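You operate a simulated robot arm through the tools that you are given. There is no shell and no other tool. Be economical: measure what you need, move in short steps, check, and stop when the job is done.

You run a simulated robot arm. Do the job below in one go: nothing can be reset, and whatever is moved stays where it is left.

Task
Blow the dust off both ends of the black radio module, then put it in the done tray.
Fine: two puffs each, with a half turn of the turntable between.
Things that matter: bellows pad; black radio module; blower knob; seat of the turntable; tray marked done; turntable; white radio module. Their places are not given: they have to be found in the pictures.

Only the result counts: the job must be done as asked and must still hold three seconds after the hand-in. Knocking over, shifting, dropping, spilling or breaking anything else fails it.

Robot
A 6-joint arm with a two-finger parallel gripper, fixed in place. Base frame: the origin is at the foot of the arm, x ahead of it, y to its left, z up. Units: m, degrees, N and s.
With the tool pointing down near the work surface it reaches from about 0.22 to 0.66 m from the base axis. Its first joint turns from -66.0 to 66.0 degrees. Payload 2.9 kg.
The TCP is the grasp point between the finger pads, 0.03 m short of the fingertips. In the tool frame z runs along the fingers and y along their closing line. The gripper opens to 0.11 m. The fingers are 0.02 m wide and 0.01 m thick; the gripper's body (0.048 by 0.112 m) begins 0.055 m behind the TCP.
Orientation is that of the tool frame in the base frame, as a unit quaternion [w, x, y, z]. With the fingers straight down and closing along the base's y, the tool's x points along the base's -x, its y along +y and its z along -z.

Tools
- The arm moves only by the tool nudge_tool. Its argument "steps" is a list of rows, each an object of numbers (a shift or turn left out is 0, a gripper value left out holds the last): "dx", "dy", "dz": the shift along the base's x, y, z in m; "wx", "wy", "wz": the turn, a rotation vector about the base's x, y, z in degrees; "claw": the finger opening in m, from 0 to 0.11. In form: [{"dx": .., "dy": .., "dz": .., "wx": .., "wy": .., "wz": .., "claw": ..}, ...]. A call has 1 to 20 rows; each row is the pose to reach, as a shift and turn from the pose commanded when the call began. Each row takes 0.2 s and may step no farther than 0.05 m and 8.6 degrees from the row before; otherwise, or with a gripper value out of range, the whole call is refused. Where a pose cannot be reached the arm comes as near as it can. A force on the tool above 60 N (or 10 N above the force at the start of the call, whichever is more), or a blocked arm, ends the call early, and 0.2 s more pass. The fingers move at their own pace (about 0.108 m/s each) and stop on an object; they squeeze with about 45 N. The grip force told is the motor's: it shows also when the fingers shut on nothing. Time passes only in rows, and 0.2 s behind the last, so rows that repeat a pose let the fingers close. The reply holds the time, the measured pose of the TCP, the force on the tool along the base axes, the opening and the grip force, in the units named above and with some noise, with the torque about the TCP (base axes, N m) and any sound that the robot's microphone picked up.
- Cameras (640 x 400 px; columns grow to the right, rows downward): "scene" is fixed at [0.0704, 0.4255, 1.3874]; the picture's right is [-0.83, -0.56, 0.00], its down [-0.30, 0.44, -0.85] and it looks along [0.47, -0.70, -0.53] (base axes); focal length 366 px, centre (320, 200). "wrist" rides on the gripper at [0.072, 0.017, -0.103] in the tool frame; the picture's right is [-0.23, 0.97, 0.00], its down [-0.76, -0.18, -0.62] and it looks along [-0.61, -0.14, 0.78] (tool axes); focal length 222 px, centre (320, 200).
- get_image(camera): a new picture of that camera. No time passes.
- pixel_to_xyz(camera, pixels): for up to 12 pixels [column, row] of the newest picture of that camera ("zoom" is the newest enlarged one), the place [x, y, z] in the base frame of the surface seen there, good to about 0.002 m. No time passes.
- close_up(camera, box): a new picture of the part [left, top, right, bottom] of that camera's present view, enlarged. No time passes.
- finish_job(): hands the job in; it is judged then, once.

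Work in short steps. Measure before you move; look again where a grasp or a placing could have gone wrong, and mend it. You have 80 turns and 46 pictures in all, those below and enlarged ones among them. Open the gripper and draw the arm clear of the work before you hand the job in, unless the task says otherwise; then end with one line.

The tools are called after "Call:" as name(argument=value, ...) on one line, values as JSON. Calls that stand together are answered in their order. nudge_tool: Moves the arm, as the interface text tells. Its arguments: {"type":"object","properties":{"steps":{"type":"array","items":{"type":"object","properties":{"dx":{"type":"number"},"dy":{"type":"number"},"dz":{"type":"number"},"wx":{"type":"number"},"wy":{"type":"number"},"wz":{"type":"number"},"claw":{"type":"number"}}}}},"required":["steps"]} The other tools are called the same way: get_image (camera) takes a picture; pixel_to_xyz (camera, pixels) gives the place of the surface under pixels of a picture; close_up (camera, box) takes an enlarged picture of a part of a camera's view; finish_job () hands the job in.

At the start:

```text
time_s: 0.0
position: [0.2617, -0.2376, 0.9692]
orientation: [0.001, 0.0, 1.0, 0.0]
ft_force: [0.1, -0.2, -0.2]
wrist_torque: [0.04, 0.01, 0.01]
gripper_width: 0.11
grasp_force: 0.0
```

scene: 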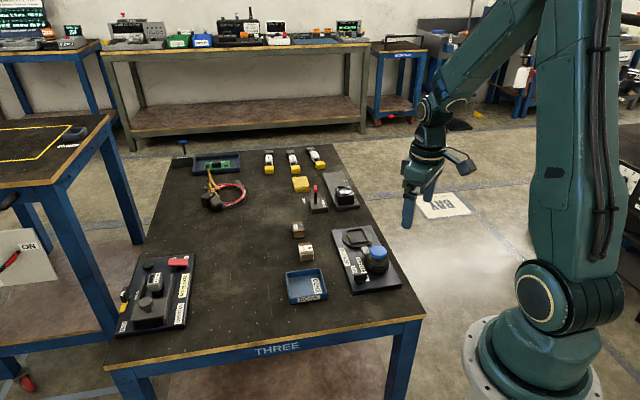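
wrist: 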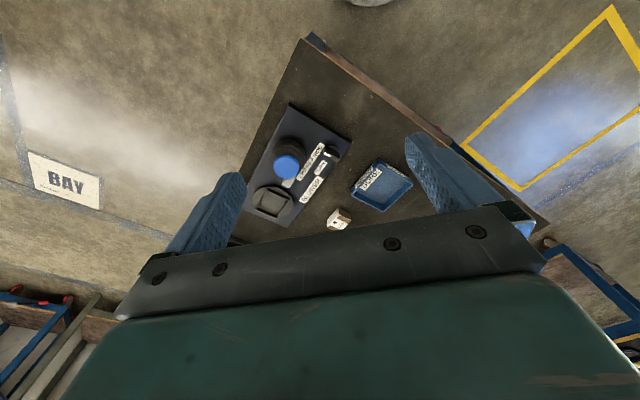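

The scene shows a table with a blue tray (305,285), two small blocks (298,230) and (306,252), a panel with a blue knob (375,255) and another panel at left (155,295). I enlarge these areas.

Call:
close_up(camera="scene", box=[270, 210, 420, 310])

Call:
close_up(camera="scene", box=[100, 240, 220, 340])

Call:
close_up(camera="scene", box=[170, 140, 370, 260])

```text
4.00 times, centred on (345, 260) of scene
```

zoom: 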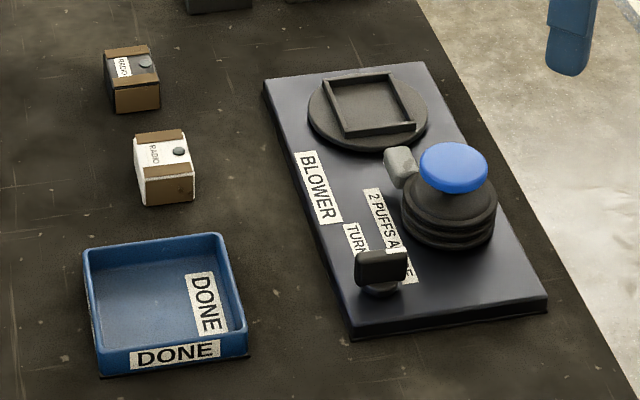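

```text
4.00 times, centred on (160, 290) of scene
```

zoom: 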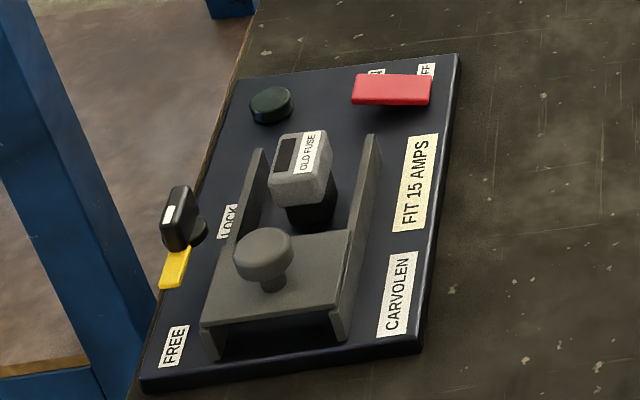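

```text
3.20 times, centred on (270, 200) of scene
```

zoom: 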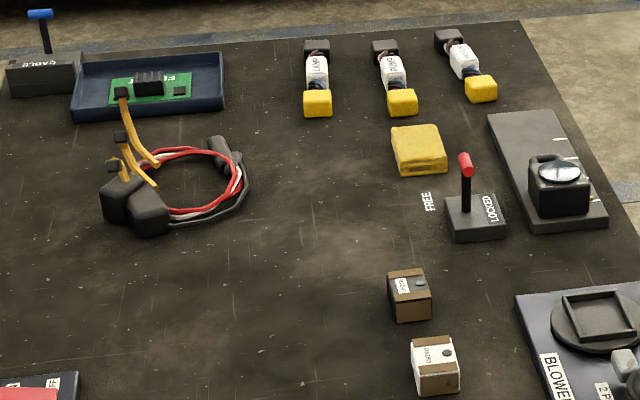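

I take a tighter close-up of the blower panel and of the modules to read labels and measure.

Call:
close_up(camera="scene", box=[330, 220, 410, 300])

Call:
pixel_to_xyz(camera="scene", pixels=[[298, 224], [299, 235], [306, 246], [305, 285], [350, 240], [357, 237], [378, 252], [359, 277], [335, 252], [395, 282], [364, 251], [320, 285]])

```text
5.00 times, centred on (370, 260) of scene
```

zoom: 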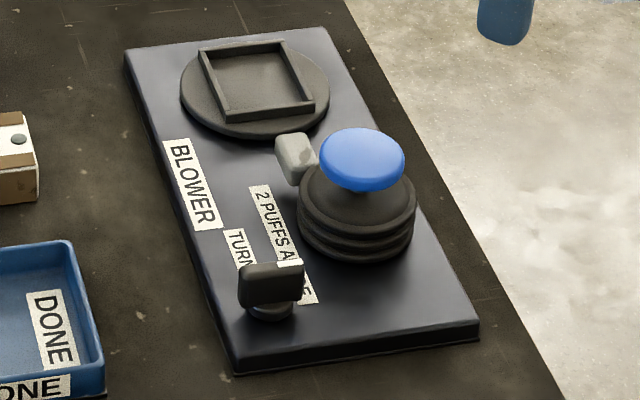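

```text
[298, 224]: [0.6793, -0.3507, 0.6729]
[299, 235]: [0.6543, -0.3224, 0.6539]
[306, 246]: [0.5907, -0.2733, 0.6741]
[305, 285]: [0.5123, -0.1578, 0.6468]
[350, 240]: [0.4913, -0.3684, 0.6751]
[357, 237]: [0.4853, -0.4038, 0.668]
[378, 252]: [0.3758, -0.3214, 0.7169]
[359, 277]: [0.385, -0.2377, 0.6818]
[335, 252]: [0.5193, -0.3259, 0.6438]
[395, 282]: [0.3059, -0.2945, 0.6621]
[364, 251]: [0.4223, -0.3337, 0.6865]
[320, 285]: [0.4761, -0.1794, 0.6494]
```

The black module seems to lie near (0.67,-0.34), about 0.75 from the base. I measure modules precisely in a close-up.

Call:
close_up(camera="scene", box=[282, 215, 322, 265])

```text
8.00 times, centred on (302, 240) of scene
```

zoom: 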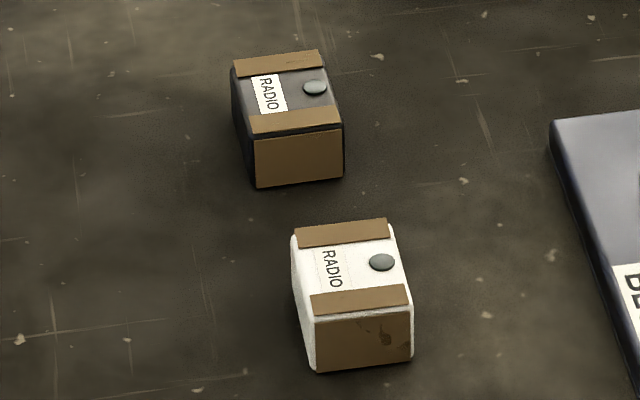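

I measure the black module's top corners and base corners, and white's.

Call:
pixel_to_xyz(camera="zoom", pixels=[[237, 66], [318, 54], [340, 120], [253, 128], [258, 184], [341, 176], [235, 110], [298, 232], [385, 222], [408, 300], [314, 310], [200, 150]])

Call:
close_up(camera="scene", box=[330, 220, 410, 300])

```text
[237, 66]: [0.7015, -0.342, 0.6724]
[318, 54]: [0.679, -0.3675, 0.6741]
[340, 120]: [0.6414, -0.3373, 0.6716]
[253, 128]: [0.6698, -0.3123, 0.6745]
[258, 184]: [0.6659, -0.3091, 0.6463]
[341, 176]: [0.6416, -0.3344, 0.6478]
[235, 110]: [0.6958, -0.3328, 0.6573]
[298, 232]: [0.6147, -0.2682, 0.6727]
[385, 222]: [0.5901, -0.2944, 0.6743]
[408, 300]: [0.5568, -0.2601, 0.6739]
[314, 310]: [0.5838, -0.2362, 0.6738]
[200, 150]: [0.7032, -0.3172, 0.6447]
```

```text
5.00 times, centred on (370, 260) of scene
```

zoom: 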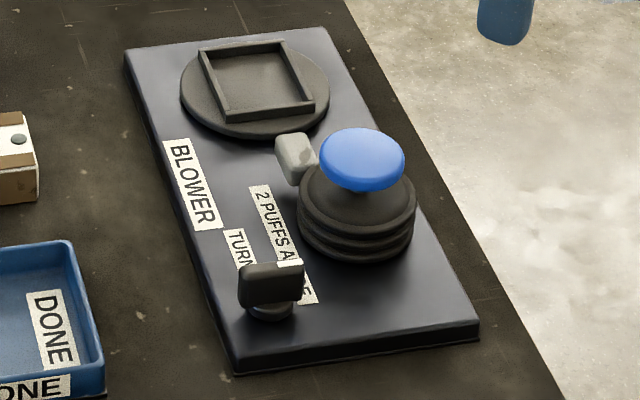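

Black module centre ≈ (0.672,-0.340), top z 0.673, long axis toward (-0.78,0.62). Now I measure the blower parts.

Call:
pixel_to_xyz(camera="zoom", pixels=[[201, 50], [281, 42], [313, 102], [228, 115], [255, 80], [190, 110], [362, 150], [362, 175], [295, 150], [242, 268], [300, 265], [270, 310]])

Call:
pixel_to_xyz(camera="scene", pixels=[[287, 276], [320, 269], [326, 296], [290, 303], [304, 282], [352, 269]])

```text
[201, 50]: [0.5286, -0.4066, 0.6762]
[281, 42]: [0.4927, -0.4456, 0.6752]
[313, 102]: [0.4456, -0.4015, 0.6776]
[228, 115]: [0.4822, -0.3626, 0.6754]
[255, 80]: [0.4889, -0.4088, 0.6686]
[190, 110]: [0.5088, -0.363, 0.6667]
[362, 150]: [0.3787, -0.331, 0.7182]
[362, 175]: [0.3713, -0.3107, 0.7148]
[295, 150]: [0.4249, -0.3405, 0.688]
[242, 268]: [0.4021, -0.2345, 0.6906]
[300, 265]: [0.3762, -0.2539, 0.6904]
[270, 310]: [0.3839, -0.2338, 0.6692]
```

```text
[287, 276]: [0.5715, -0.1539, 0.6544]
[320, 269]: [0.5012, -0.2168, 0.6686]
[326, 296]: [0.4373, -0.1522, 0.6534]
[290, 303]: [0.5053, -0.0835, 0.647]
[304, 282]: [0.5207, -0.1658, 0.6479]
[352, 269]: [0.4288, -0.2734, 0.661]
```

Seat centre ≈ (0.487,-0.404), long axis along (-0.73,0.68) pointing to the nozzle (0.425,-0.340); pad at (0.377,-0.32,0.717), knob at (0.387,-0.24,0.69), tray around (0.505,-0.152). First I raise out over the table, turned -38.6° about z, to look with the wrist camera.

Call:
nudge_tool(steps=[{"dx": 0.038, "wz": -7.7}, {"dx": 0.076, "wz": -15.4}, {"dx": 0.114, "wz": -23.1}, {"dx": 0.152, "wz": -30.8}, {"dx": 0.19, "dy": 0.01, "wz": -38.6}, {"dx": 0.19, "dy": 0.01, "wz": -38.6}])

Call:
get_image(camera="wrist")

```text
time_s: 1.4
position: [0.4536, -0.2269, 0.9684]
orientation: [0.0, 0.331, 0.944, 0.0]
ft_force: [-0.1, -0.4, 0.7]
wrist_torque: [0.02, 0.02, -0.02]
gripper_width: 0.11
grasp_force: 0.1
```

```text
37 pictures are left
```

wrist: 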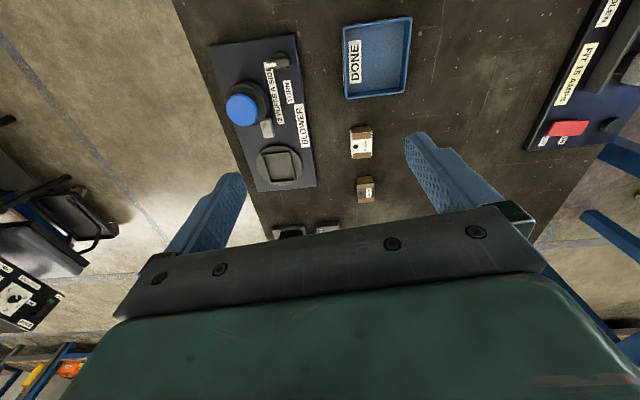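

The blower labels are visible at (285,90); I enlarge to read them.

Call:
close_up(camera="wrist", box=[205, 30, 325, 195])

Call:
close_up(camera="wrist", box=[335, 115, 395, 215])

```text
2.42 times, centred on (265, 112) of wrist
```

zoom: 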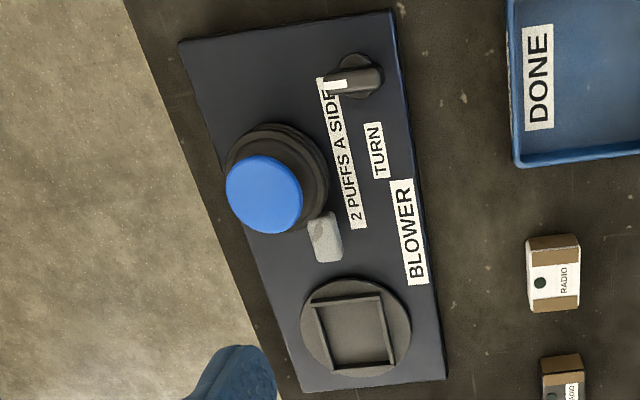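

```text
4.00 times, centred on (365, 165) of wrist
```

zoom: 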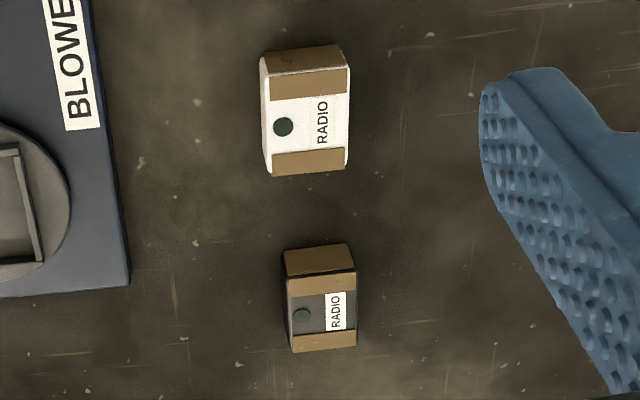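

Labels read "2 PUFFS A SIDE" and "TURN" (at the knob). I move to a 30° outward-tilted hover over the black module and see whether it is reachable.

Call:
nudge_tool(steps=[{"dx": 0.031, "dy": -0.016, "dz": -0.024, "wx": -2.66, "wy": -3.34, "claw": 0.07}, {"dx": 0.063, "dy": -0.032, "dz": -0.049, "wx": -5.3, "wy": -6.7}, {"dx": 0.094, "dy": -0.048, "dz": -0.073, "wx": -8.0, "wy": -10.0}, {"dx": 0.126, "dy": -0.064, "dz": -0.097, "wx": -10.6, "wy": -13.4}, {"dx": 0.157, "dy": -0.08, "dz": -0.121, "wx": -13.3, "wy": -16.7}, {"dx": 0.189, "dy": -0.096, "dz": -0.146, "wx": -15.9, "wy": -20.1}, {"dx": 0.22, "dy": -0.112, "dz": -0.17, "wx": -18.6, "wy": -23.4}, {"dx": 0.22, "dy": -0.112, "dz": -0.17, "wx": -18.6, "wy": -23.4}])

Call:
get_image(camera="wrist")

Call:
get_image(camera="scene")

```text
time_s: 3.2
position: [0.6717, -0.339, 0.7981]
orientation: [0.244, 0.319, 0.912, -0.086]
ft_force: [0.0, 0.1, -0.4]
wrist_torque: [0.02, -0.01, -0.02]
gripper_width: 0.0698
grasp_force: 0.1
```

```text
34 pictures are left
```

wrist: 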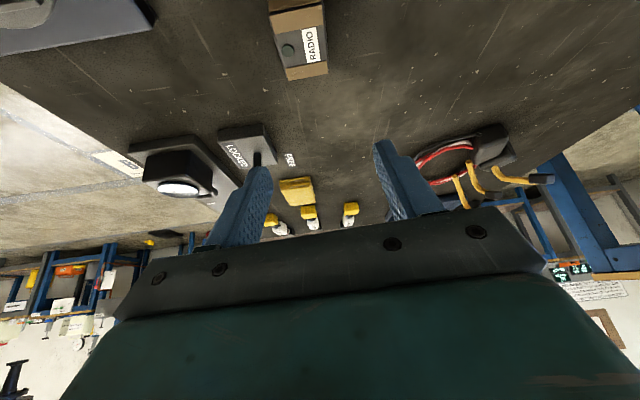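

```text
33 pictures are left
```

scene: 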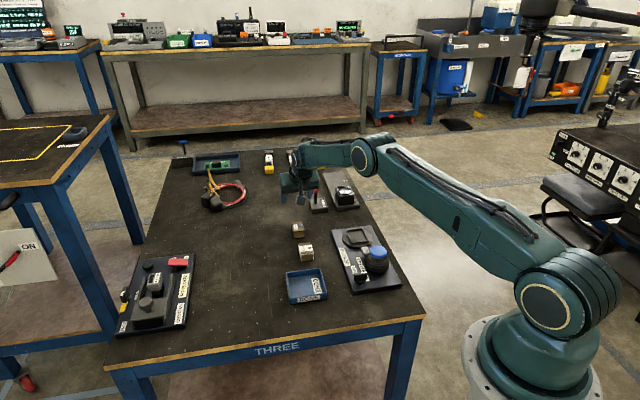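

Reachable: the tool holds the 30° tilt at (0.672,-0.339,0.798). I descend with the opening 0.07 straddling the module's width.

Call:
nudge_tool(steps=[{"dx": -0.009, "dy": 0.007, "dz": -0.04}, {"dx": -0.009, "dy": 0.007, "dz": -0.08}, {"dx": -0.009, "dy": 0.007, "dz": -0.1}, {"dx": -0.009, "dy": 0.007, "dz": -0.118}, {"dx": -0.009, "dy": 0.007, "dz": -0.118}])

Call:
close_up(camera="scene", box=[260, 180, 340, 270])

Call:
get_image(camera="wrist")

```text
time_s: 4.4
position: [0.6627, -0.3313, 0.6812]
orientation: [0.244, 0.319, 0.912, -0.084]
ft_force: [-0.2, -0.7, -0.4]
wrist_torque: [-0.03, 0.01, -0.01]
gripper_width: 0.0697
grasp_force: 0.1
```

```text
4.44 times, centred on (300, 225) of scene
```

zoom: 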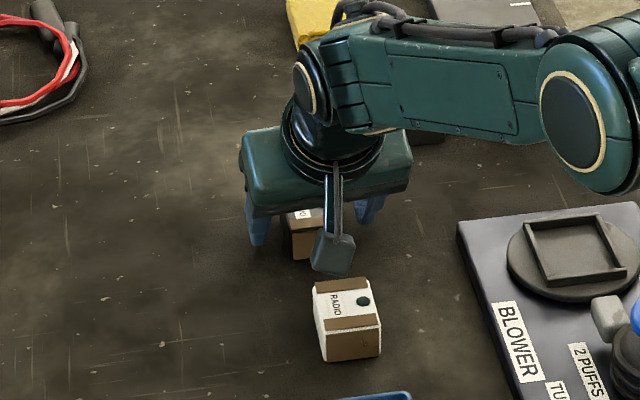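

```text
31 pictures are left
```

wrist: 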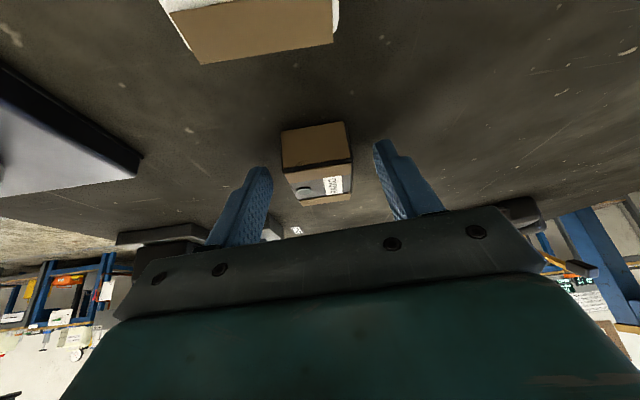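

The module sits between the fingers (wrist px 317,165). I close the gripper.

Call:
nudge_tool(steps=[{"claw": 0.045}, {"claw": 0.02}, {"claw": 0.02}, {"claw": 0.02}])

Call:
get_image(camera="wrist")

```text
time_s: 5.4
position: [0.6619, -0.3318, 0.6799]
orientation: [0.243, 0.319, 0.912, -0.085]
ft_force: [-0.6, 0.3, -0.4]
wrist_torque: [0.01, 0.0, 0.01]
gripper_width: 0.0392
grasp_force: 45.1
```

```text
30 pictures are left
```

wrist: 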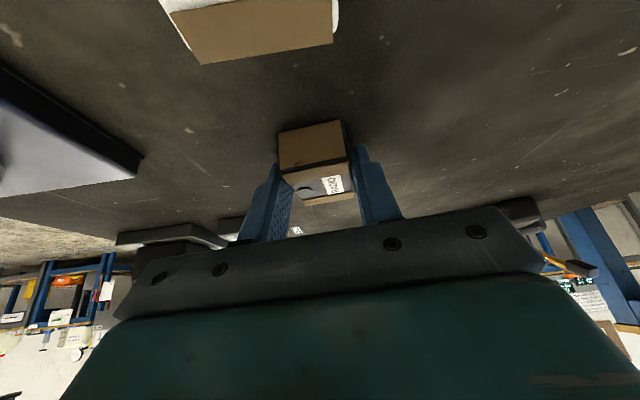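

Gripped (0.039 m, 45 N). Because it is held at a 30° tilt with tips low, I'll move it to a free nearby spot (~(0.62,-0.10)) and re-grip it straight and higher, so the fingers clear the seat walls. Lift, carry and check.

Call:
nudge_tool(steps=[{"dz": 0.03}, {"dz": 0.075}, {"dz": 0.1}, {"dx": -0.008, "dy": 0.04, "dz": 0.1}, {"dx": -0.017, "dy": 0.08, "dz": 0.1}, {"dx": -0.026, "dy": 0.12, "dz": 0.1}, {"dx": -0.035, "dy": 0.16, "dz": 0.1}, {"dx": -0.044, "dy": 0.2, "dz": 0.1}, {"dx": -0.053, "dy": 0.24, "dz": 0.1}, {"dx": -0.053, "dy": 0.24, "dz": 0.06}, {"dx": -0.053, "dy": 0.24, "dz": 0.03}, {"dx": -0.053, "dy": 0.24, "dz": 0.03}])

Call:
close_up(camera="scene", box=[200, 180, 360, 280])

```text
time_s: 8.0
position: [0.6106, -0.0932, 0.7107]
orientation: [0.244, 0.318, 0.912, -0.084]
ft_force: [-0.8, 0.4, -1.1]
wrist_torque: [0.01, 0.04, 0.01]
gripper_width: 0.0392
grasp_force: 45.4
```

```text
4.00 times, centred on (280, 230) of scene
```

zoom: 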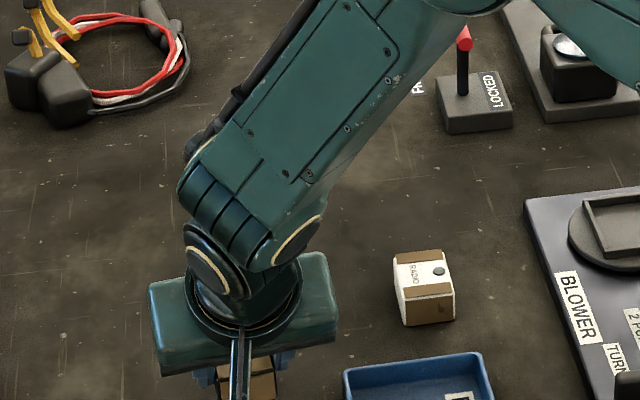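

It is held over the free spot. I lower it onto the table, open, and rise.

Call:
nudge_tool(steps=[{"dz": -0.015}, {"dz": -0.025}, {"dz": -0.029}, {"dz": -0.029}, {"dz": -0.029, "claw": 0.07}, {"dz": -0.029, "claw": 0.07}, {"dz": 0.02, "claw": 0.07}, {"dz": 0.06}, {"dz": 0.1}])

```text
time_s: 10.0
position: [0.6094, -0.0929, 0.8119]
orientation: [0.243, 0.319, 0.912, -0.085]
ft_force: [0.4, -0.5, -0.2]
wrist_torque: [-0.01, -0.01, -0.02]
gripper_width: 0.0702
grasp_force: 0.2
```

Now I untilt the tool to straight down above it and look.

Call:
nudge_tool(steps=[{"wx": 4.65, "wy": 5.85}, {"wx": 9.3, "wy": 11.7}, {"wx": 13.95, "wy": 17.55}, {"wx": 18.6, "wy": 23.4, "dx": 0.0}, {"wx": 18.6, "wy": 23.4}])

Call:
get_image(camera="wrist")

Call:
close_up(camera="scene", box=[220, 210, 300, 290])

```text
time_s: 11.2
position: [0.6104, -0.0934, 0.8115]
orientation: [0.0, 0.33, 0.944, 0.001]
ft_force: [0.2, -0.3, 0.2]
wrist_torque: [-0.03, 0.0, -0.02]
gripper_width: 0.0701
grasp_force: 0.0
```

```text
28 pictures are left
```

wrist: 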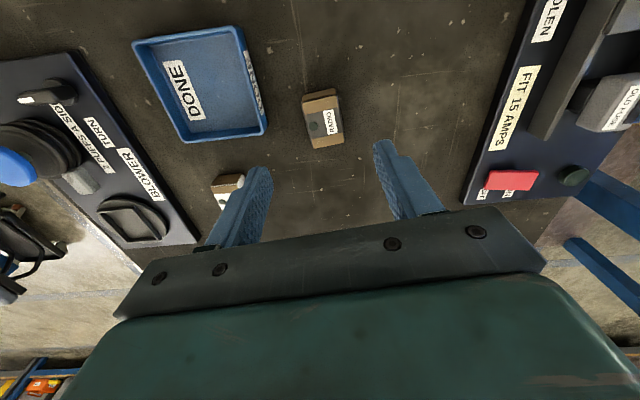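

```text
5.00 times, centred on (260, 250) of scene
```

zoom: 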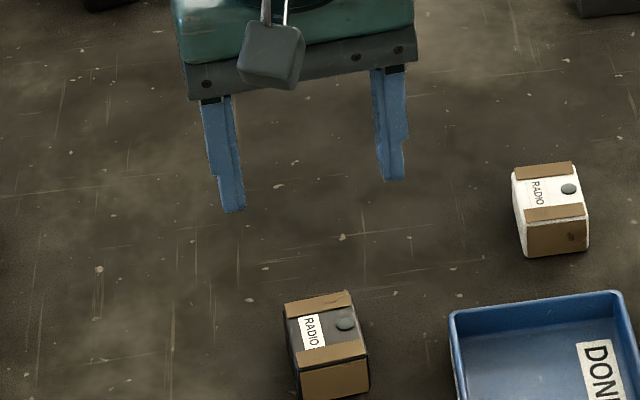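

I measure the module's top corners at its new place.

Call:
pixel_to_xyz(camera="zoom", pixels=[[287, 301], [347, 295], [365, 345], [302, 360], [325, 327], [310, 395], [420, 370]])

Call:
pixel_to_xyz(camera="wrist", pixels=[[307, 100], [336, 93], [342, 140], [313, 148], [324, 121]])

```text
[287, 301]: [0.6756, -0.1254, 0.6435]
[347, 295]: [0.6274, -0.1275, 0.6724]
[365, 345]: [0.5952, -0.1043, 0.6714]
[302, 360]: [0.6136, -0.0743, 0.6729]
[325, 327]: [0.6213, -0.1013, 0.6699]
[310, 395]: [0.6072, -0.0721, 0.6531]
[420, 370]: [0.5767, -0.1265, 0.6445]
```

```text
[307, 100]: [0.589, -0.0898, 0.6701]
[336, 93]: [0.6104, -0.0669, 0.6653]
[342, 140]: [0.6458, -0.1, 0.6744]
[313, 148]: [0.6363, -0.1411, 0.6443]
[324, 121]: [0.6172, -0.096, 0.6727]
```

Module centre ≈ (0.620,-0.100), yaw about -38°. I go down straight with TCP z≈0.688 and grip its upper part.

Call:
nudge_tool(steps=[{"dx": 0.01, "dy": -0.007, "dz": -0.04}, {"dx": 0.01, "dy": -0.007, "dz": -0.08}, {"dx": 0.01, "dy": -0.007, "dz": -0.11}, {"dx": 0.01, "dy": -0.007, "dz": -0.123}, {"dx": 0.01, "dy": -0.007, "dz": -0.123, "claw": 0.05}, {"dx": 0.01, "dy": -0.007, "dz": -0.123, "claw": 0.02}, {"dx": 0.01, "dy": -0.007, "dz": -0.123, "claw": 0.02}, {"dx": 0.01, "dy": -0.007, "dz": -0.123, "claw": 0.02}])

Call:
get_image(camera="wrist")

```text
time_s: 13.0
position: [0.6183, -0.0996, 0.6878]
orientation: [0.0, 0.331, 0.943, 0.0]
ft_force: [-0.7, -0.9, 0.1]
wrist_torque: [0.01, 0.01, 0.01]
gripper_width: 0.0389
grasp_force: 45.3
```

```text
26 pictures are left
```

wrist: 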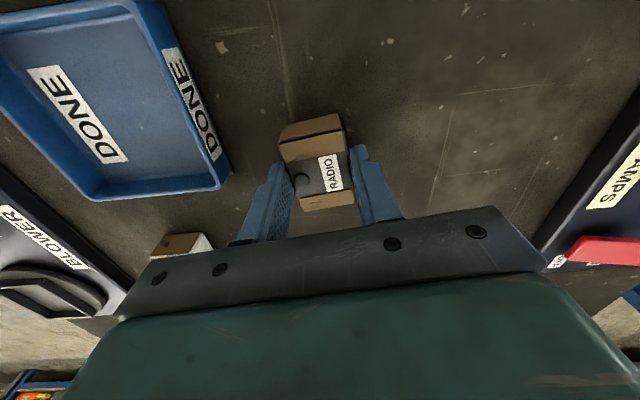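

Gripped well (0.039). I measure the module's end edges relative to the TCP.

Call:
close_up(camera="wrist", box=[265, 105, 385, 225])

```text
3.33 times, centred on (325, 165) of wrist
```

zoom: 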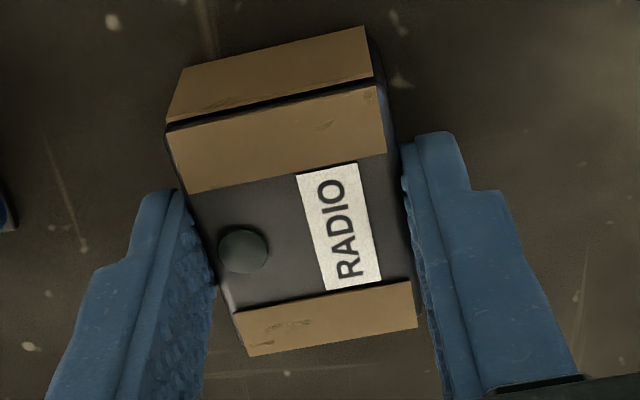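

Call:
pixel_to_xyz(camera="zoom", pixels=[[175, 130], [374, 86], [412, 322], [250, 350], [275, 108], [333, 335], [293, 230], [190, 180], [395, 180]])

```text
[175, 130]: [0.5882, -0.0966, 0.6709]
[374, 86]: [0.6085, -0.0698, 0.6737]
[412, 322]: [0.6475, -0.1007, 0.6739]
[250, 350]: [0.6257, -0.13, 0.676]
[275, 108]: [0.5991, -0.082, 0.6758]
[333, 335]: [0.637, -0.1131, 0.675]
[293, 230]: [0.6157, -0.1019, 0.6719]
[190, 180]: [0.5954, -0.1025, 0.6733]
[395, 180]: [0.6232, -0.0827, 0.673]
```

Module centre coincides with the TCP within ~2 mm. I lift and carry to above the seat (0.487,-0.404), turning -4.7° to match the seat yaw.

Call:
nudge_tool(steps=[{"dz": 0.04}, {"dz": 0.08}, {"dz": 0.11}, {"dx": -0.0165, "dy": -0.038, "dz": 0.11, "wz": -0.6}, {"dx": -0.033, "dy": -0.076, "dz": 0.11, "wz": -1.2}, {"dx": -0.0495, "dy": -0.114, "dz": 0.11, "wz": -1.8}, {"dx": -0.066, "dy": -0.152, "dz": 0.11, "wz": -2.4}, {"dx": -0.083, "dy": -0.19, "dz": 0.11, "wz": -3.0}, {"dx": -0.099, "dy": -0.228, "dz": 0.11, "wz": -3.6}, {"dx": -0.116, "dy": -0.266, "dz": 0.11, "wz": -4.2}, {"dx": -0.1325, "dy": -0.304, "dz": 0.11, "wz": -4.7}, {"dx": -0.1325, "dy": -0.304, "dz": 0.07, "wz": -4.7}, {"dx": -0.1325, "dy": -0.304, "dz": 0.07, "wz": -4.7}])

Call:
get_image(camera="wrist")

Call:
close_up(camera="scene", box=[320, 200, 420, 300])

```text
time_s: 15.8
position: [0.4871, -0.4028, 0.7587]
orientation: [0.001, 0.369, 0.929, 0.0]
ft_force: [0.6, -0.2, -1.6]
wrist_torque: [0.0, 0.0, 0.04]
gripper_width: 0.0391
grasp_force: 45.1
```

```text
24 pictures are left
```

wrist: 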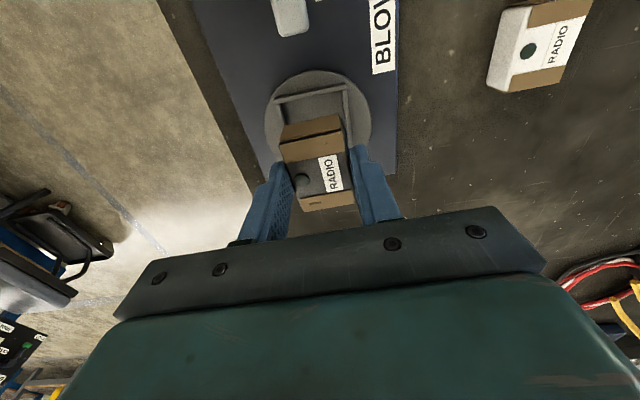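

```text
4.00 times, centred on (370, 250) of scene
```

zoom: 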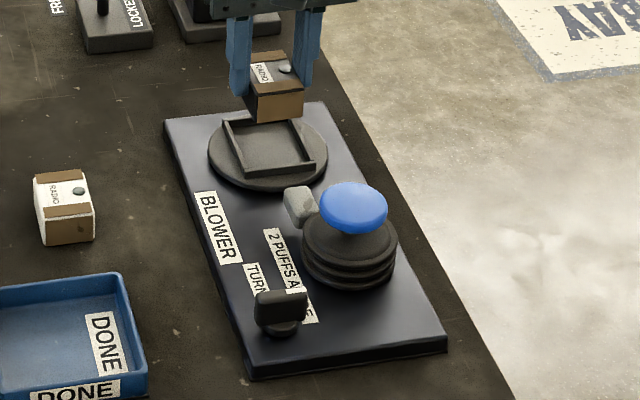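

I measure the walls once more in this close-up to confirm seat centre and yaw.

Call:
pixel_to_xyz(camera="zoom", pixels=[[226, 124], [244, 172], [235, 148], [324, 162], [285, 168], [300, 125], [313, 145], [212, 150], [326, 140], [270, 189], [265, 145]])

Call:
pixel_to_xyz(camera="wrist", pixels=[[278, 101], [345, 85], [310, 93], [265, 110], [371, 110], [315, 71], [278, 115], [349, 105]])

```text
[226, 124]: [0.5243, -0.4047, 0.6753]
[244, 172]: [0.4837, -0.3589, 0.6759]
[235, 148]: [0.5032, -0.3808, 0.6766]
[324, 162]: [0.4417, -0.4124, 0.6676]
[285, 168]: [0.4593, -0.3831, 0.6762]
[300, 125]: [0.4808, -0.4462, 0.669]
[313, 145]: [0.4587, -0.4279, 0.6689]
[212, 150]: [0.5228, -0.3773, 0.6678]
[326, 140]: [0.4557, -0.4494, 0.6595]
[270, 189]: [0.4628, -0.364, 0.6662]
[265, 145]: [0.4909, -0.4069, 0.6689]
```

```text
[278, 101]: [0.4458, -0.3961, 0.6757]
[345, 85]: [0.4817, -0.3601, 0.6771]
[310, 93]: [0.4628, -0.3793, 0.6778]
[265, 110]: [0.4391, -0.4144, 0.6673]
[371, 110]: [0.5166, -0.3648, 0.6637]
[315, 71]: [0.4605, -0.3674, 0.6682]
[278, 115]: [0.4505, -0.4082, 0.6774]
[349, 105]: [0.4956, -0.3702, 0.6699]
```

Seat yaw reads ≈ -44.5°, centre ≈ (0.486,-0.402), matching. I turn 1.2° more and lower into the seat gently.

Call:
nudge_tool(steps=[{"dz": -0.02, "wz": -1.2}, {"dz": -0.035, "wz": -1.2}, {"dz": -0.04, "wz": -1.2}, {"dz": -0.043, "wz": -1.2}, {"dz": -0.043, "wz": -1.2}])

Call:
close_up(camera="scene", box=[325, 210, 385, 260])

Call:
close_up(camera="wrist", box=[245, 55, 395, 225])

```text
time_s: 17.0
position: [0.487, -0.4036, 0.715]
orientation: [0.0, 0.379, 0.925, -0.001]
ft_force: [-0.1, -0.2, -0.7]
wrist_torque: [0.03, -0.03, 0.02]
gripper_width: 0.0388
grasp_force: 44.7
```

```text
8.00 times, centred on (355, 235) of scene
```

zoom: 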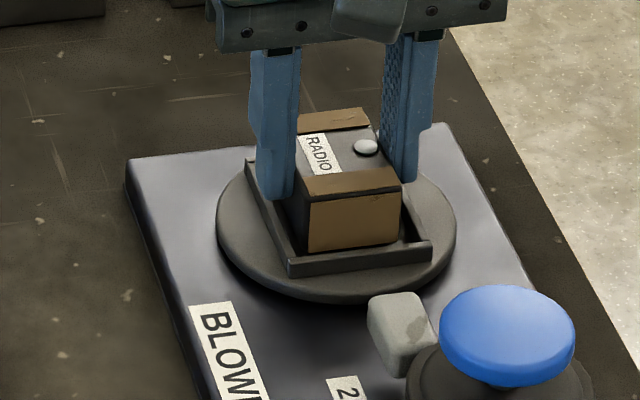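

```text
2.35 times, centred on (320, 140) of wrist
```

zoom: 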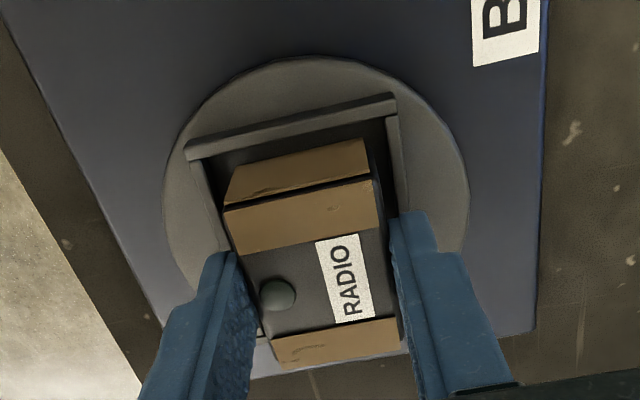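

The module is between the walls, but I check the end gap at the near wall before letting it down fully.

Call:
pixel_to_xyz(camera="zoom", pixels=[[290, 122], [295, 138], [295, 165], [300, 200], [335, 355], [232, 205], [372, 178], [400, 160], [385, 160], [205, 185]])

Call:
close_up(camera="scene", box=[335, 220, 375, 250])

```text
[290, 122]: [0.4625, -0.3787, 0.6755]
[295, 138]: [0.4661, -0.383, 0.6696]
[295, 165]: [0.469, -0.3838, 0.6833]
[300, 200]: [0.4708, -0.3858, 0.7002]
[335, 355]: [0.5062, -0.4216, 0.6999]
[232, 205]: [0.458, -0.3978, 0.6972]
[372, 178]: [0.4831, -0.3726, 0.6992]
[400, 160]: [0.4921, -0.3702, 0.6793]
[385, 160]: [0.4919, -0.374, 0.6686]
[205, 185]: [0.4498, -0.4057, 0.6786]
```

```text
13.33 times, centred on (355, 235) of scene
```

zoom: 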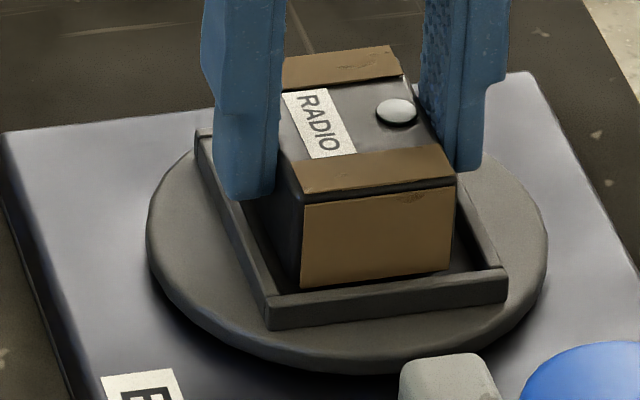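

Laterally centred; along the length it sits ~2 mm outward, so I shift 1.7 mm toward the nozzle and lower the last few mm.

Call:
nudge_tool(steps=[{"dx": -0.0017, "dy": 0.0017}, {"dx": -0.0017, "dy": 0.0017, "dz": -0.0015}, {"dx": -0.0017, "dy": 0.0017, "dz": -0.003}, {"dx": -0.0017, "dy": 0.0017, "dz": -0.004}, {"dx": -0.0017, "dy": 0.0017, "dz": -0.004}])

```text
time_s: 18.2
position: [0.4856, -0.4024, 0.7102]
orientation: [0.0, 0.379, 0.925, -0.001]
ft_force: [-1.6, 0.7, 6.2]
wrist_torque: [0.04, 0.12, -0.02]
gripper_width: 0.0387
grasp_force: 44.8
```

Contact with the floor (6 N) at the expected height. I open and rise to check the seating.

Call:
nudge_tool(steps=[{"claw": 0.05}, {"claw": 0.065}, {"claw": 0.065}, {"dz": 0.04}, {"dz": 0.08}, {"dz": 0.12}, {"dz": 0.15}])

Call:
close_up(camera="scene", box=[330, 220, 410, 300])

Call:
close_up(camera="wrist", box=[170, 0, 410, 180])

```text
time_s: 19.8
position: [0.4848, -0.4028, 0.8614]
orientation: [0.001, 0.38, 0.925, 0.0]
ft_force: [-0.5, -0.2, -0.8]
wrist_torque: [0.01, 0.03, 0.0]
gripper_width: 0.0652
grasp_force: 0.1
```

```text
5.00 times, centred on (370, 260) of scene
```

zoom: 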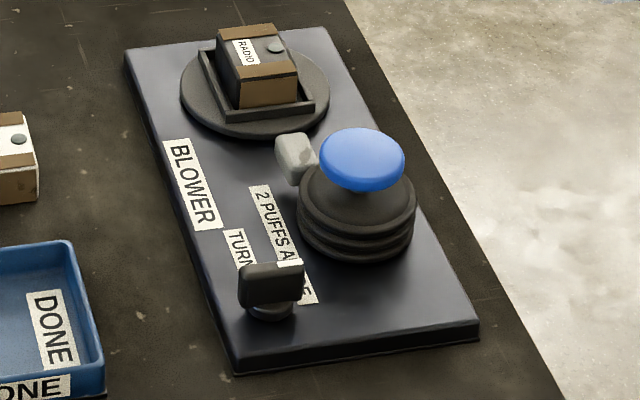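

```text
2.22 times, centred on (290, 90) of wrist
```

zoom: 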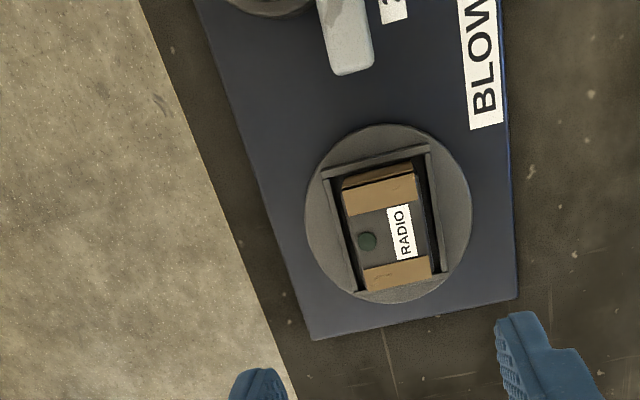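

Seated correctly. Now I measure the pad extents for pressing and the knob ends.

Call:
close_up(camera="scene", box=[345, 240, 395, 290])

```text
8.00 times, centred on (370, 265) of scene
```

zoom: 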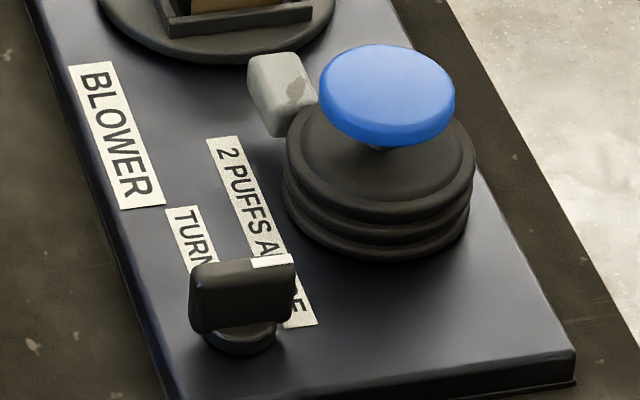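

Call:
pixel_to_xyz(camera="zoom", pixels=[[323, 85], [452, 85], [388, 48], [388, 128], [388, 85], [384, 180], [240, 345], [193, 266], [292, 262], [240, 268], [290, 310], [195, 325]])

```text
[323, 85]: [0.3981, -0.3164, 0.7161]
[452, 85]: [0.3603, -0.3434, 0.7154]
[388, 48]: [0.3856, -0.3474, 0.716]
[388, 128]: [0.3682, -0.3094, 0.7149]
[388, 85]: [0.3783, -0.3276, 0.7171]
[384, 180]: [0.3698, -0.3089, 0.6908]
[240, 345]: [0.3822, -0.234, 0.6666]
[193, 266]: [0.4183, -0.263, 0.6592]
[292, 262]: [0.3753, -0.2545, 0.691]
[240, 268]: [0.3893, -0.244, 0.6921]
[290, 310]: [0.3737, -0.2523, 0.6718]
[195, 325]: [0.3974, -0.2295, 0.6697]
```

Pad centre ≈ (0.378,-0.329), top z 0.717. I close the fingers and hover above it.

Call:
nudge_tool(steps=[{"dx": -0.027, "dy": 0.018, "dz": -0.01, "claw": 0.0}, {"dx": -0.054, "dy": 0.037, "dz": -0.02}, {"dx": -0.08, "dy": 0.055, "dz": -0.03}, {"dx": -0.107, "dy": 0.0735, "dz": -0.06}, {"dx": -0.107, "dy": 0.0735, "dz": -0.095}, {"dx": -0.107, "dy": 0.0735, "dz": -0.095}])

Call:
close_up(camera="scene", box=[320, 190, 430, 290])

```text
time_s: 21.2
position: [0.3783, -0.3287, 0.7657]
orientation: [0.0, 0.378, 0.926, 0.0]
ft_force: [-0.4, -0.2, 0.7]
wrist_torque: [-0.01, 0.01, 0.0]
gripper_width: 0.0001
grasp_force: 38.3
```

```text
4.00 times, centred on (375, 240) of scene
```

zoom: 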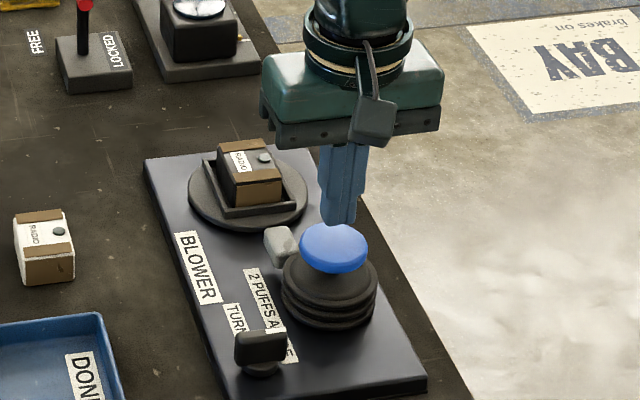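

Tips hang above the pad. I press in gradually: 19 mm to touch, then about 8 mm in, reading force and sound.

Call:
nudge_tool(steps=[{"dz": -0.015}, {"dz": -0.02}, {"dz": -0.024}, {"dz": -0.027}, {"dz": -0.027}])

```text
time_s: 22.4
position: [0.3791, -0.3288, 0.739]
orientation: [0.0, 0.379, 0.926, 0.0]
ft_force: [-1.8, -1.1, 2.5]
wrist_torque: [0.0, 0.04, -0.02]
gripper_width: 0.0001
grasp_force: 37.3
```

Only 2.5 N at 8 mm, no sound yet. I press further.

Call:
nudge_tool(steps=[{"dz": -0.003}, {"dz": -0.006}, {"dz": -0.009}, {"dz": -0.009}])

```text
time_s: 23.4
position: [0.3788, -0.329, 0.7306]
orientation: [0.001, 0.379, 0.925, -0.001]
ft_force: [-3.6, 5.5, 33.9]
wrist_torque: [0.19, 0.19, 0.11]
gripper_width: 0.0
grasp_force: 37.6
heard: click
```

A click at z≈0.7306 with 34 N. I release fully and look at the module's end.

Call:
nudge_tool(steps=[{"dz": 0.015}, {"dz": 0.036}, {"dz": 0.036}, {"dz": 0.036}])

Call:
close_up(camera="scene", box=[340, 215, 400, 275])

```text
time_s: 24.4
position: [0.3784, -0.3283, 0.7658]
orientation: [0.0, 0.378, 0.926, 0.0]
ft_force: [0.1, 0.4, 0.7]
wrist_torque: [0.02, 0.01, 0.01]
gripper_width: 0.0
grasp_force: 38.1
```

```text
6.67 times, centred on (370, 245) of scene
```

zoom: 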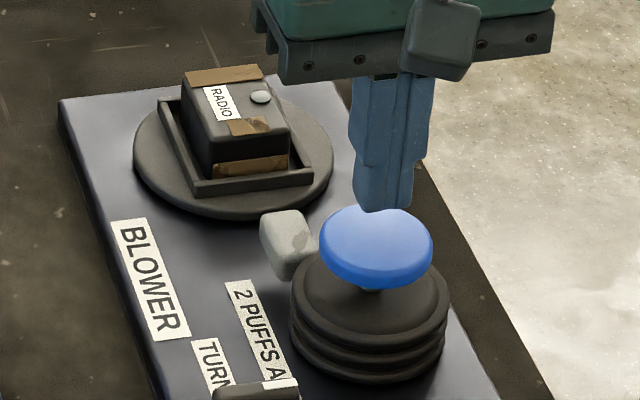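

The first puff removed part of the dust. The pad has risen again; I give the second puff the same way.

Call:
nudge_tool(steps=[{"dz": -0.015}, {"dz": -0.022}, {"dz": -0.027}, {"dz": -0.03}, {"dz": -0.033}, {"dz": -0.036}, {"dz": -0.036}, {"dz": -0.02}, {"dz": 0.0}, {"dz": 0.03}, {"dz": 0.03}])

Call:
close_up(camera="scene", box=[340, 215, 400, 275])

```text
time_s: 26.8
position: [0.3773, -0.3268, 0.7974]
orientation: [0.0, 0.379, 0.926, 0.001]
ft_force: [-0.1, 0.8, 0.2]
wrist_torque: [0.0, -0.02, -0.02]
gripper_width: 0.0
grasp_force: 38.0
heard: click
```

```text
6.67 times, centred on (370, 245) of scene
```

zoom: 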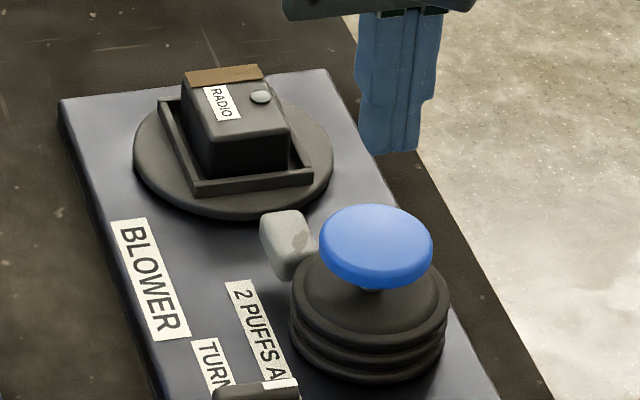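

Near end is clean. Now the knob: I move above it (≈(0.389,-0.244)) and turn the tool by +85° so that the fingers would close across its bar, then look.

Call:
nudge_tool(steps=[{"dz": 0.02, "wz": 8.0, "claw": 0.045}, {"dx": 0.002, "dy": 0.015, "dz": 0.02, "wz": 16}, {"dx": 0.004, "dy": 0.03, "dz": 0.02, "wz": 24}, {"dx": 0.006, "dy": 0.045, "dz": 0.02, "wz": 32}, {"dx": 0.008, "dy": 0.06, "dz": 0.02, "wz": 40}, {"dx": 0.011, "dy": 0.085, "dz": 0.02, "wz": 48}, {"dx": 0.011, "dy": 0.085, "dz": 0.02, "wz": 56}, {"dx": 0.011, "dy": 0.085, "dz": 0.02, "wz": 64}, {"dx": 0.011, "dy": 0.085, "dz": 0.02, "wz": 72}, {"dx": 0.011, "dy": 0.085, "dz": 0.02, "wz": 80}, {"dx": 0.011, "dy": 0.085, "dz": 0.02, "wz": 85}, {"dx": 0.011, "dy": 0.085, "dz": 0.02, "wz": 85}])

Call:
get_image(camera="wrist")

```text
time_s: 29.4
position: [0.3892, -0.2426, 0.8166]
orientation: [0.0, -0.347, 0.938, 0.0]
ft_force: [-1.0, 0.1, -0.8]
wrist_torque: [-0.01, 0.01, -0.03]
gripper_width: 0.0452
grasp_force: 0.1
```

```text
13 pictures are left
```

wrist: 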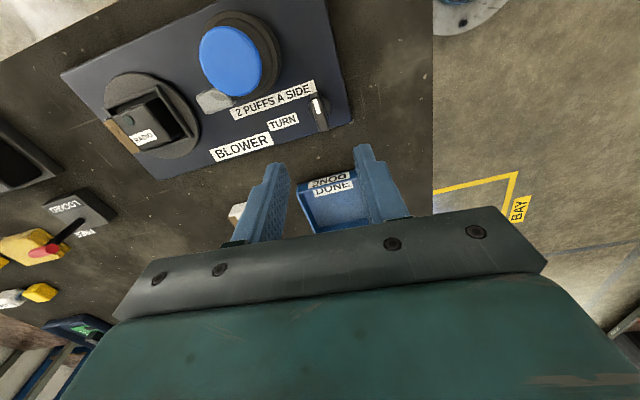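

The knob bar is at (316,97)–(322,130). I measure its ends.

Call:
pixel_to_xyz(camera="wrist", pixels=[[316, 99], [317, 106], [318, 113], [320, 120], [321, 127], [314, 112], [323, 112], [326, 105]])

```text
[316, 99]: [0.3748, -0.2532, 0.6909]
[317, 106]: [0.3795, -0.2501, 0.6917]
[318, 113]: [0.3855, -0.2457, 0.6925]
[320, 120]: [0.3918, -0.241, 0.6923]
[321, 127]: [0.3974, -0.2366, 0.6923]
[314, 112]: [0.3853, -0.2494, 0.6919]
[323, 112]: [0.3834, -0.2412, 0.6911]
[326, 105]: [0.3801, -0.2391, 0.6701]
```

Bar axis at 36.3°, centre ≈ (0.3875,-0.244). I trim the yaw by -4.3° and descend astride the bar, then close.

Call:
nudge_tool(steps=[{"dx": -0.0015, "dz": -0.04, "wz": -4.3}, {"dx": -0.0015, "dz": -0.08, "wz": -4.3}, {"dx": -0.0015, "dz": -0.1, "wz": -4.3}, {"dx": -0.0015, "dz": -0.11, "wz": -4.3}, {"dx": -0.0015, "dz": -0.11, "wz": -4.3, "claw": 0.025}, {"dx": -0.0015, "dz": -0.11, "wz": -4.3, "claw": 0.0}, {"dx": -0.0015, "dz": -0.11, "wz": -4.3, "claw": 0.0}])

Call:
close_up(camera="scene", box=[330, 210, 420, 300])

```text
time_s: 31.0
position: [0.3884, -0.2433, 0.7053]
orientation: [0.001, -0.311, 0.95, -0.001]
ft_force: [4.4, -5.9, 0.8]
wrist_torque: [-0.14, 0.07, 0.01]
gripper_width: 0.0119
grasp_force: 44.7
```

```text
4.44 times, centred on (375, 255) of scene
```

zoom: 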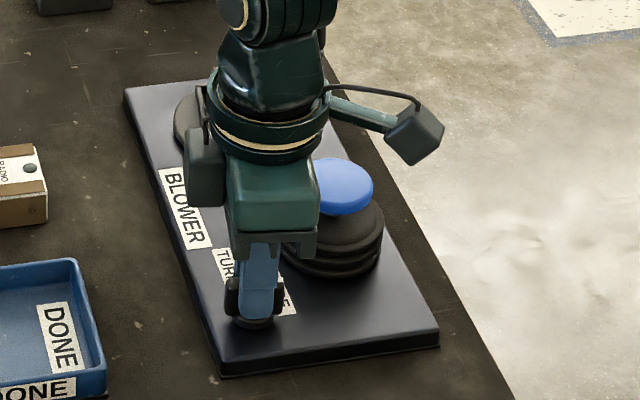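

Gripped at 0.012 m. I test-turn the knob by -24° with 1 mm recentring, watching torque.

Call:
nudge_tool(steps=[{"dx": 0.0006, "dy": -0.0008}, {"dx": 0.0006, "dy": -0.0008, "wz": -8}, {"dx": 0.0006, "dy": -0.0008, "wz": -16}, {"dx": 0.0006, "dy": -0.0008, "wz": -24}, {"dx": 0.0006, "dy": -0.0008, "wz": -24}])

Call:
close_up(camera="scene", box=[330, 210, 420, 300])

```text
time_s: 32.2
position: [0.3882, -0.2453, 0.7056]
orientation: [0.001, -0.106, 0.994, 0.002]
ft_force: [13.5, 3.9, -0.1]
wrist_torque: [-0.15, 0.54, -0.02]
gripper_width: 0.0118
grasp_force: 44.8
```

```text
4.44 times, centred on (375, 255) of scene
```

zoom: 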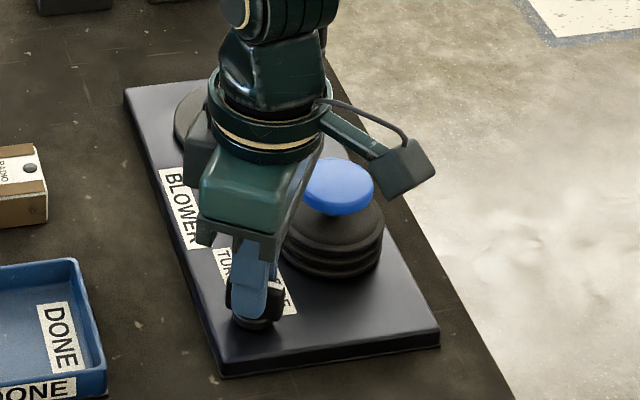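

The knob turns freely (ψ now 12°, negligible torque), but the 14 N side force suggests the axis is slightly further +x. I recentre 1.2 mm and continue turning.

Call:
nudge_tool(steps=[{"dx": 0.0012, "dy": 0.0}, {"dx": 0.0012, "dy": 0.0, "wz": -8}, {"dx": 0.0012, "dy": 0.0, "wz": -16}, {"dx": 0.0012, "dy": 0.0, "wz": -24}, {"dx": 0.0012, "dy": 0.0, "wz": -32}, {"dx": 0.0012, "dy": 0.0, "wz": -40}, {"dx": 0.0012, "dy": 0.0, "wz": -40}])

```text
time_s: 33.8
position: [0.3873, -0.244, 0.7051]
orientation: [-0.001, 0.242, 0.97, -0.001]
ft_force: [2.4, -9.2, 0.2]
wrist_torque: [0.21, 0.59, 0.02]
gripper_width: 0.0119
grasp_force: 45.2
```

Turned 64° so far; forces are mild. I continue another 56°.

Call:
nudge_tool(steps=[{"dy": -0.0007}, {"dy": -0.0007, "wz": -8}, {"dy": -0.0007, "wz": -16}, {"dy": -0.0007, "wz": -24}, {"dy": -0.0007, "wz": -32}, {"dy": -0.0007, "wz": -40}, {"dy": -0.0007, "wz": -48}, {"dy": -0.0007, "wz": -56}, {"dy": -0.0007, "wz": -56}])

Call:
close_up(camera="scene", box=[330, 210, 420, 300])

```text
time_s: 35.8
position: [0.3885, -0.2445, 0.7045]
orientation: [-0.001, 0.669, 0.743, 0.0]
ft_force: [-21.4, -4.4, -0.2]
wrist_torque: [0.75, 0.38, 0.02]
gripper_width: 0.0119
grasp_force: 45.4
```

```text
4.44 times, centred on (375, 255) of scene
```

zoom: 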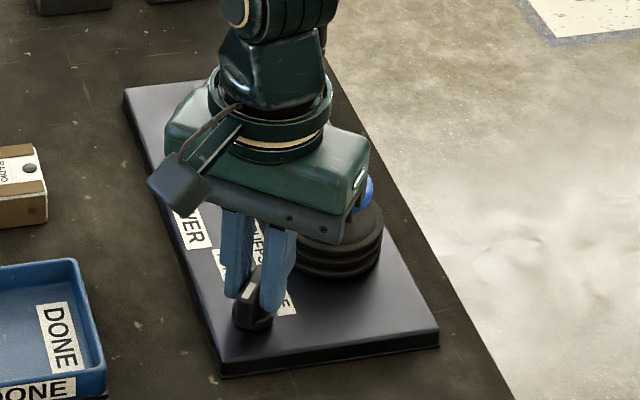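

The bar has followed to ψ≈-84°. Side force -21 N in x: I ease by -1.5 mm and do the remaining 59.7°.

Call:
nudge_tool(steps=[{"dx": -0.0015}, {"dx": -0.0015, "wz": -8}, {"dx": -0.0015, "wz": -16}, {"dx": -0.0015, "wz": -24}, {"dx": -0.0015, "wz": -32}, {"dx": -0.0015, "wz": -40}, {"dx": -0.0015, "wz": -48}, {"dx": -0.0015, "wz": -56}, {"dx": -0.0015, "wz": -59.7}, {"dx": -0.0015, "wz": -59.7}])

```text
time_s: 38.0
position: [0.3871, -0.2448, 0.7061]
orientation: [0.001, 0.95, 0.313, 0.001]
ft_force: [0.9, 3.3, -0.4]
wrist_torque: [-0.03, 0.07, 1.07]
gripper_width: 0.0145
grasp_force: 44.6
```

A z-torque of 1.07 Nm appeared and the opening grew to 0.0145: a stop was met near the end. I release, rise, and look.

Call:
nudge_tool(steps=[{"claw": 0.03}, {"claw": 0.045}, {"claw": 0.045}, {"dz": 0.04}, {"dz": 0.08}, {"dz": 0.12}, {"dz": 0.12, "dy": 0.04, "dx": 0.02}, {"dz": 0.14, "dy": 0.08, "dx": 0.04}])

Call:
close_up(camera="scene", box=[330, 210, 420, 300])

```text
time_s: 39.8
position: [0.4307, -0.1652, 0.8479]
orientation: [0.0, 0.95, 0.313, -0.001]
ft_force: [0.0, -0.5, 0.4]
wrist_torque: [-0.04, 0.0, 0.01]
gripper_width: 0.0452
grasp_force: 0.2
```

```text
4.44 times, centred on (375, 255) of scene
```

zoom: 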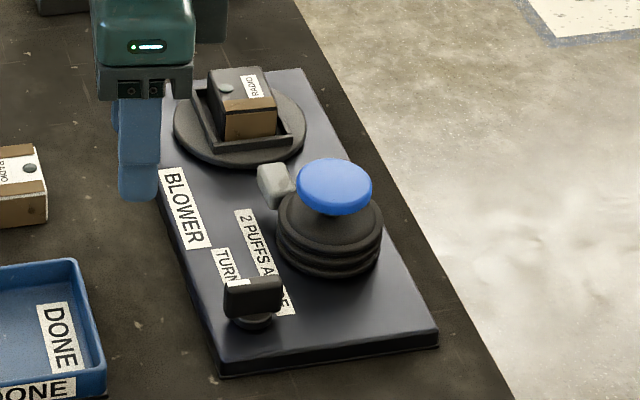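

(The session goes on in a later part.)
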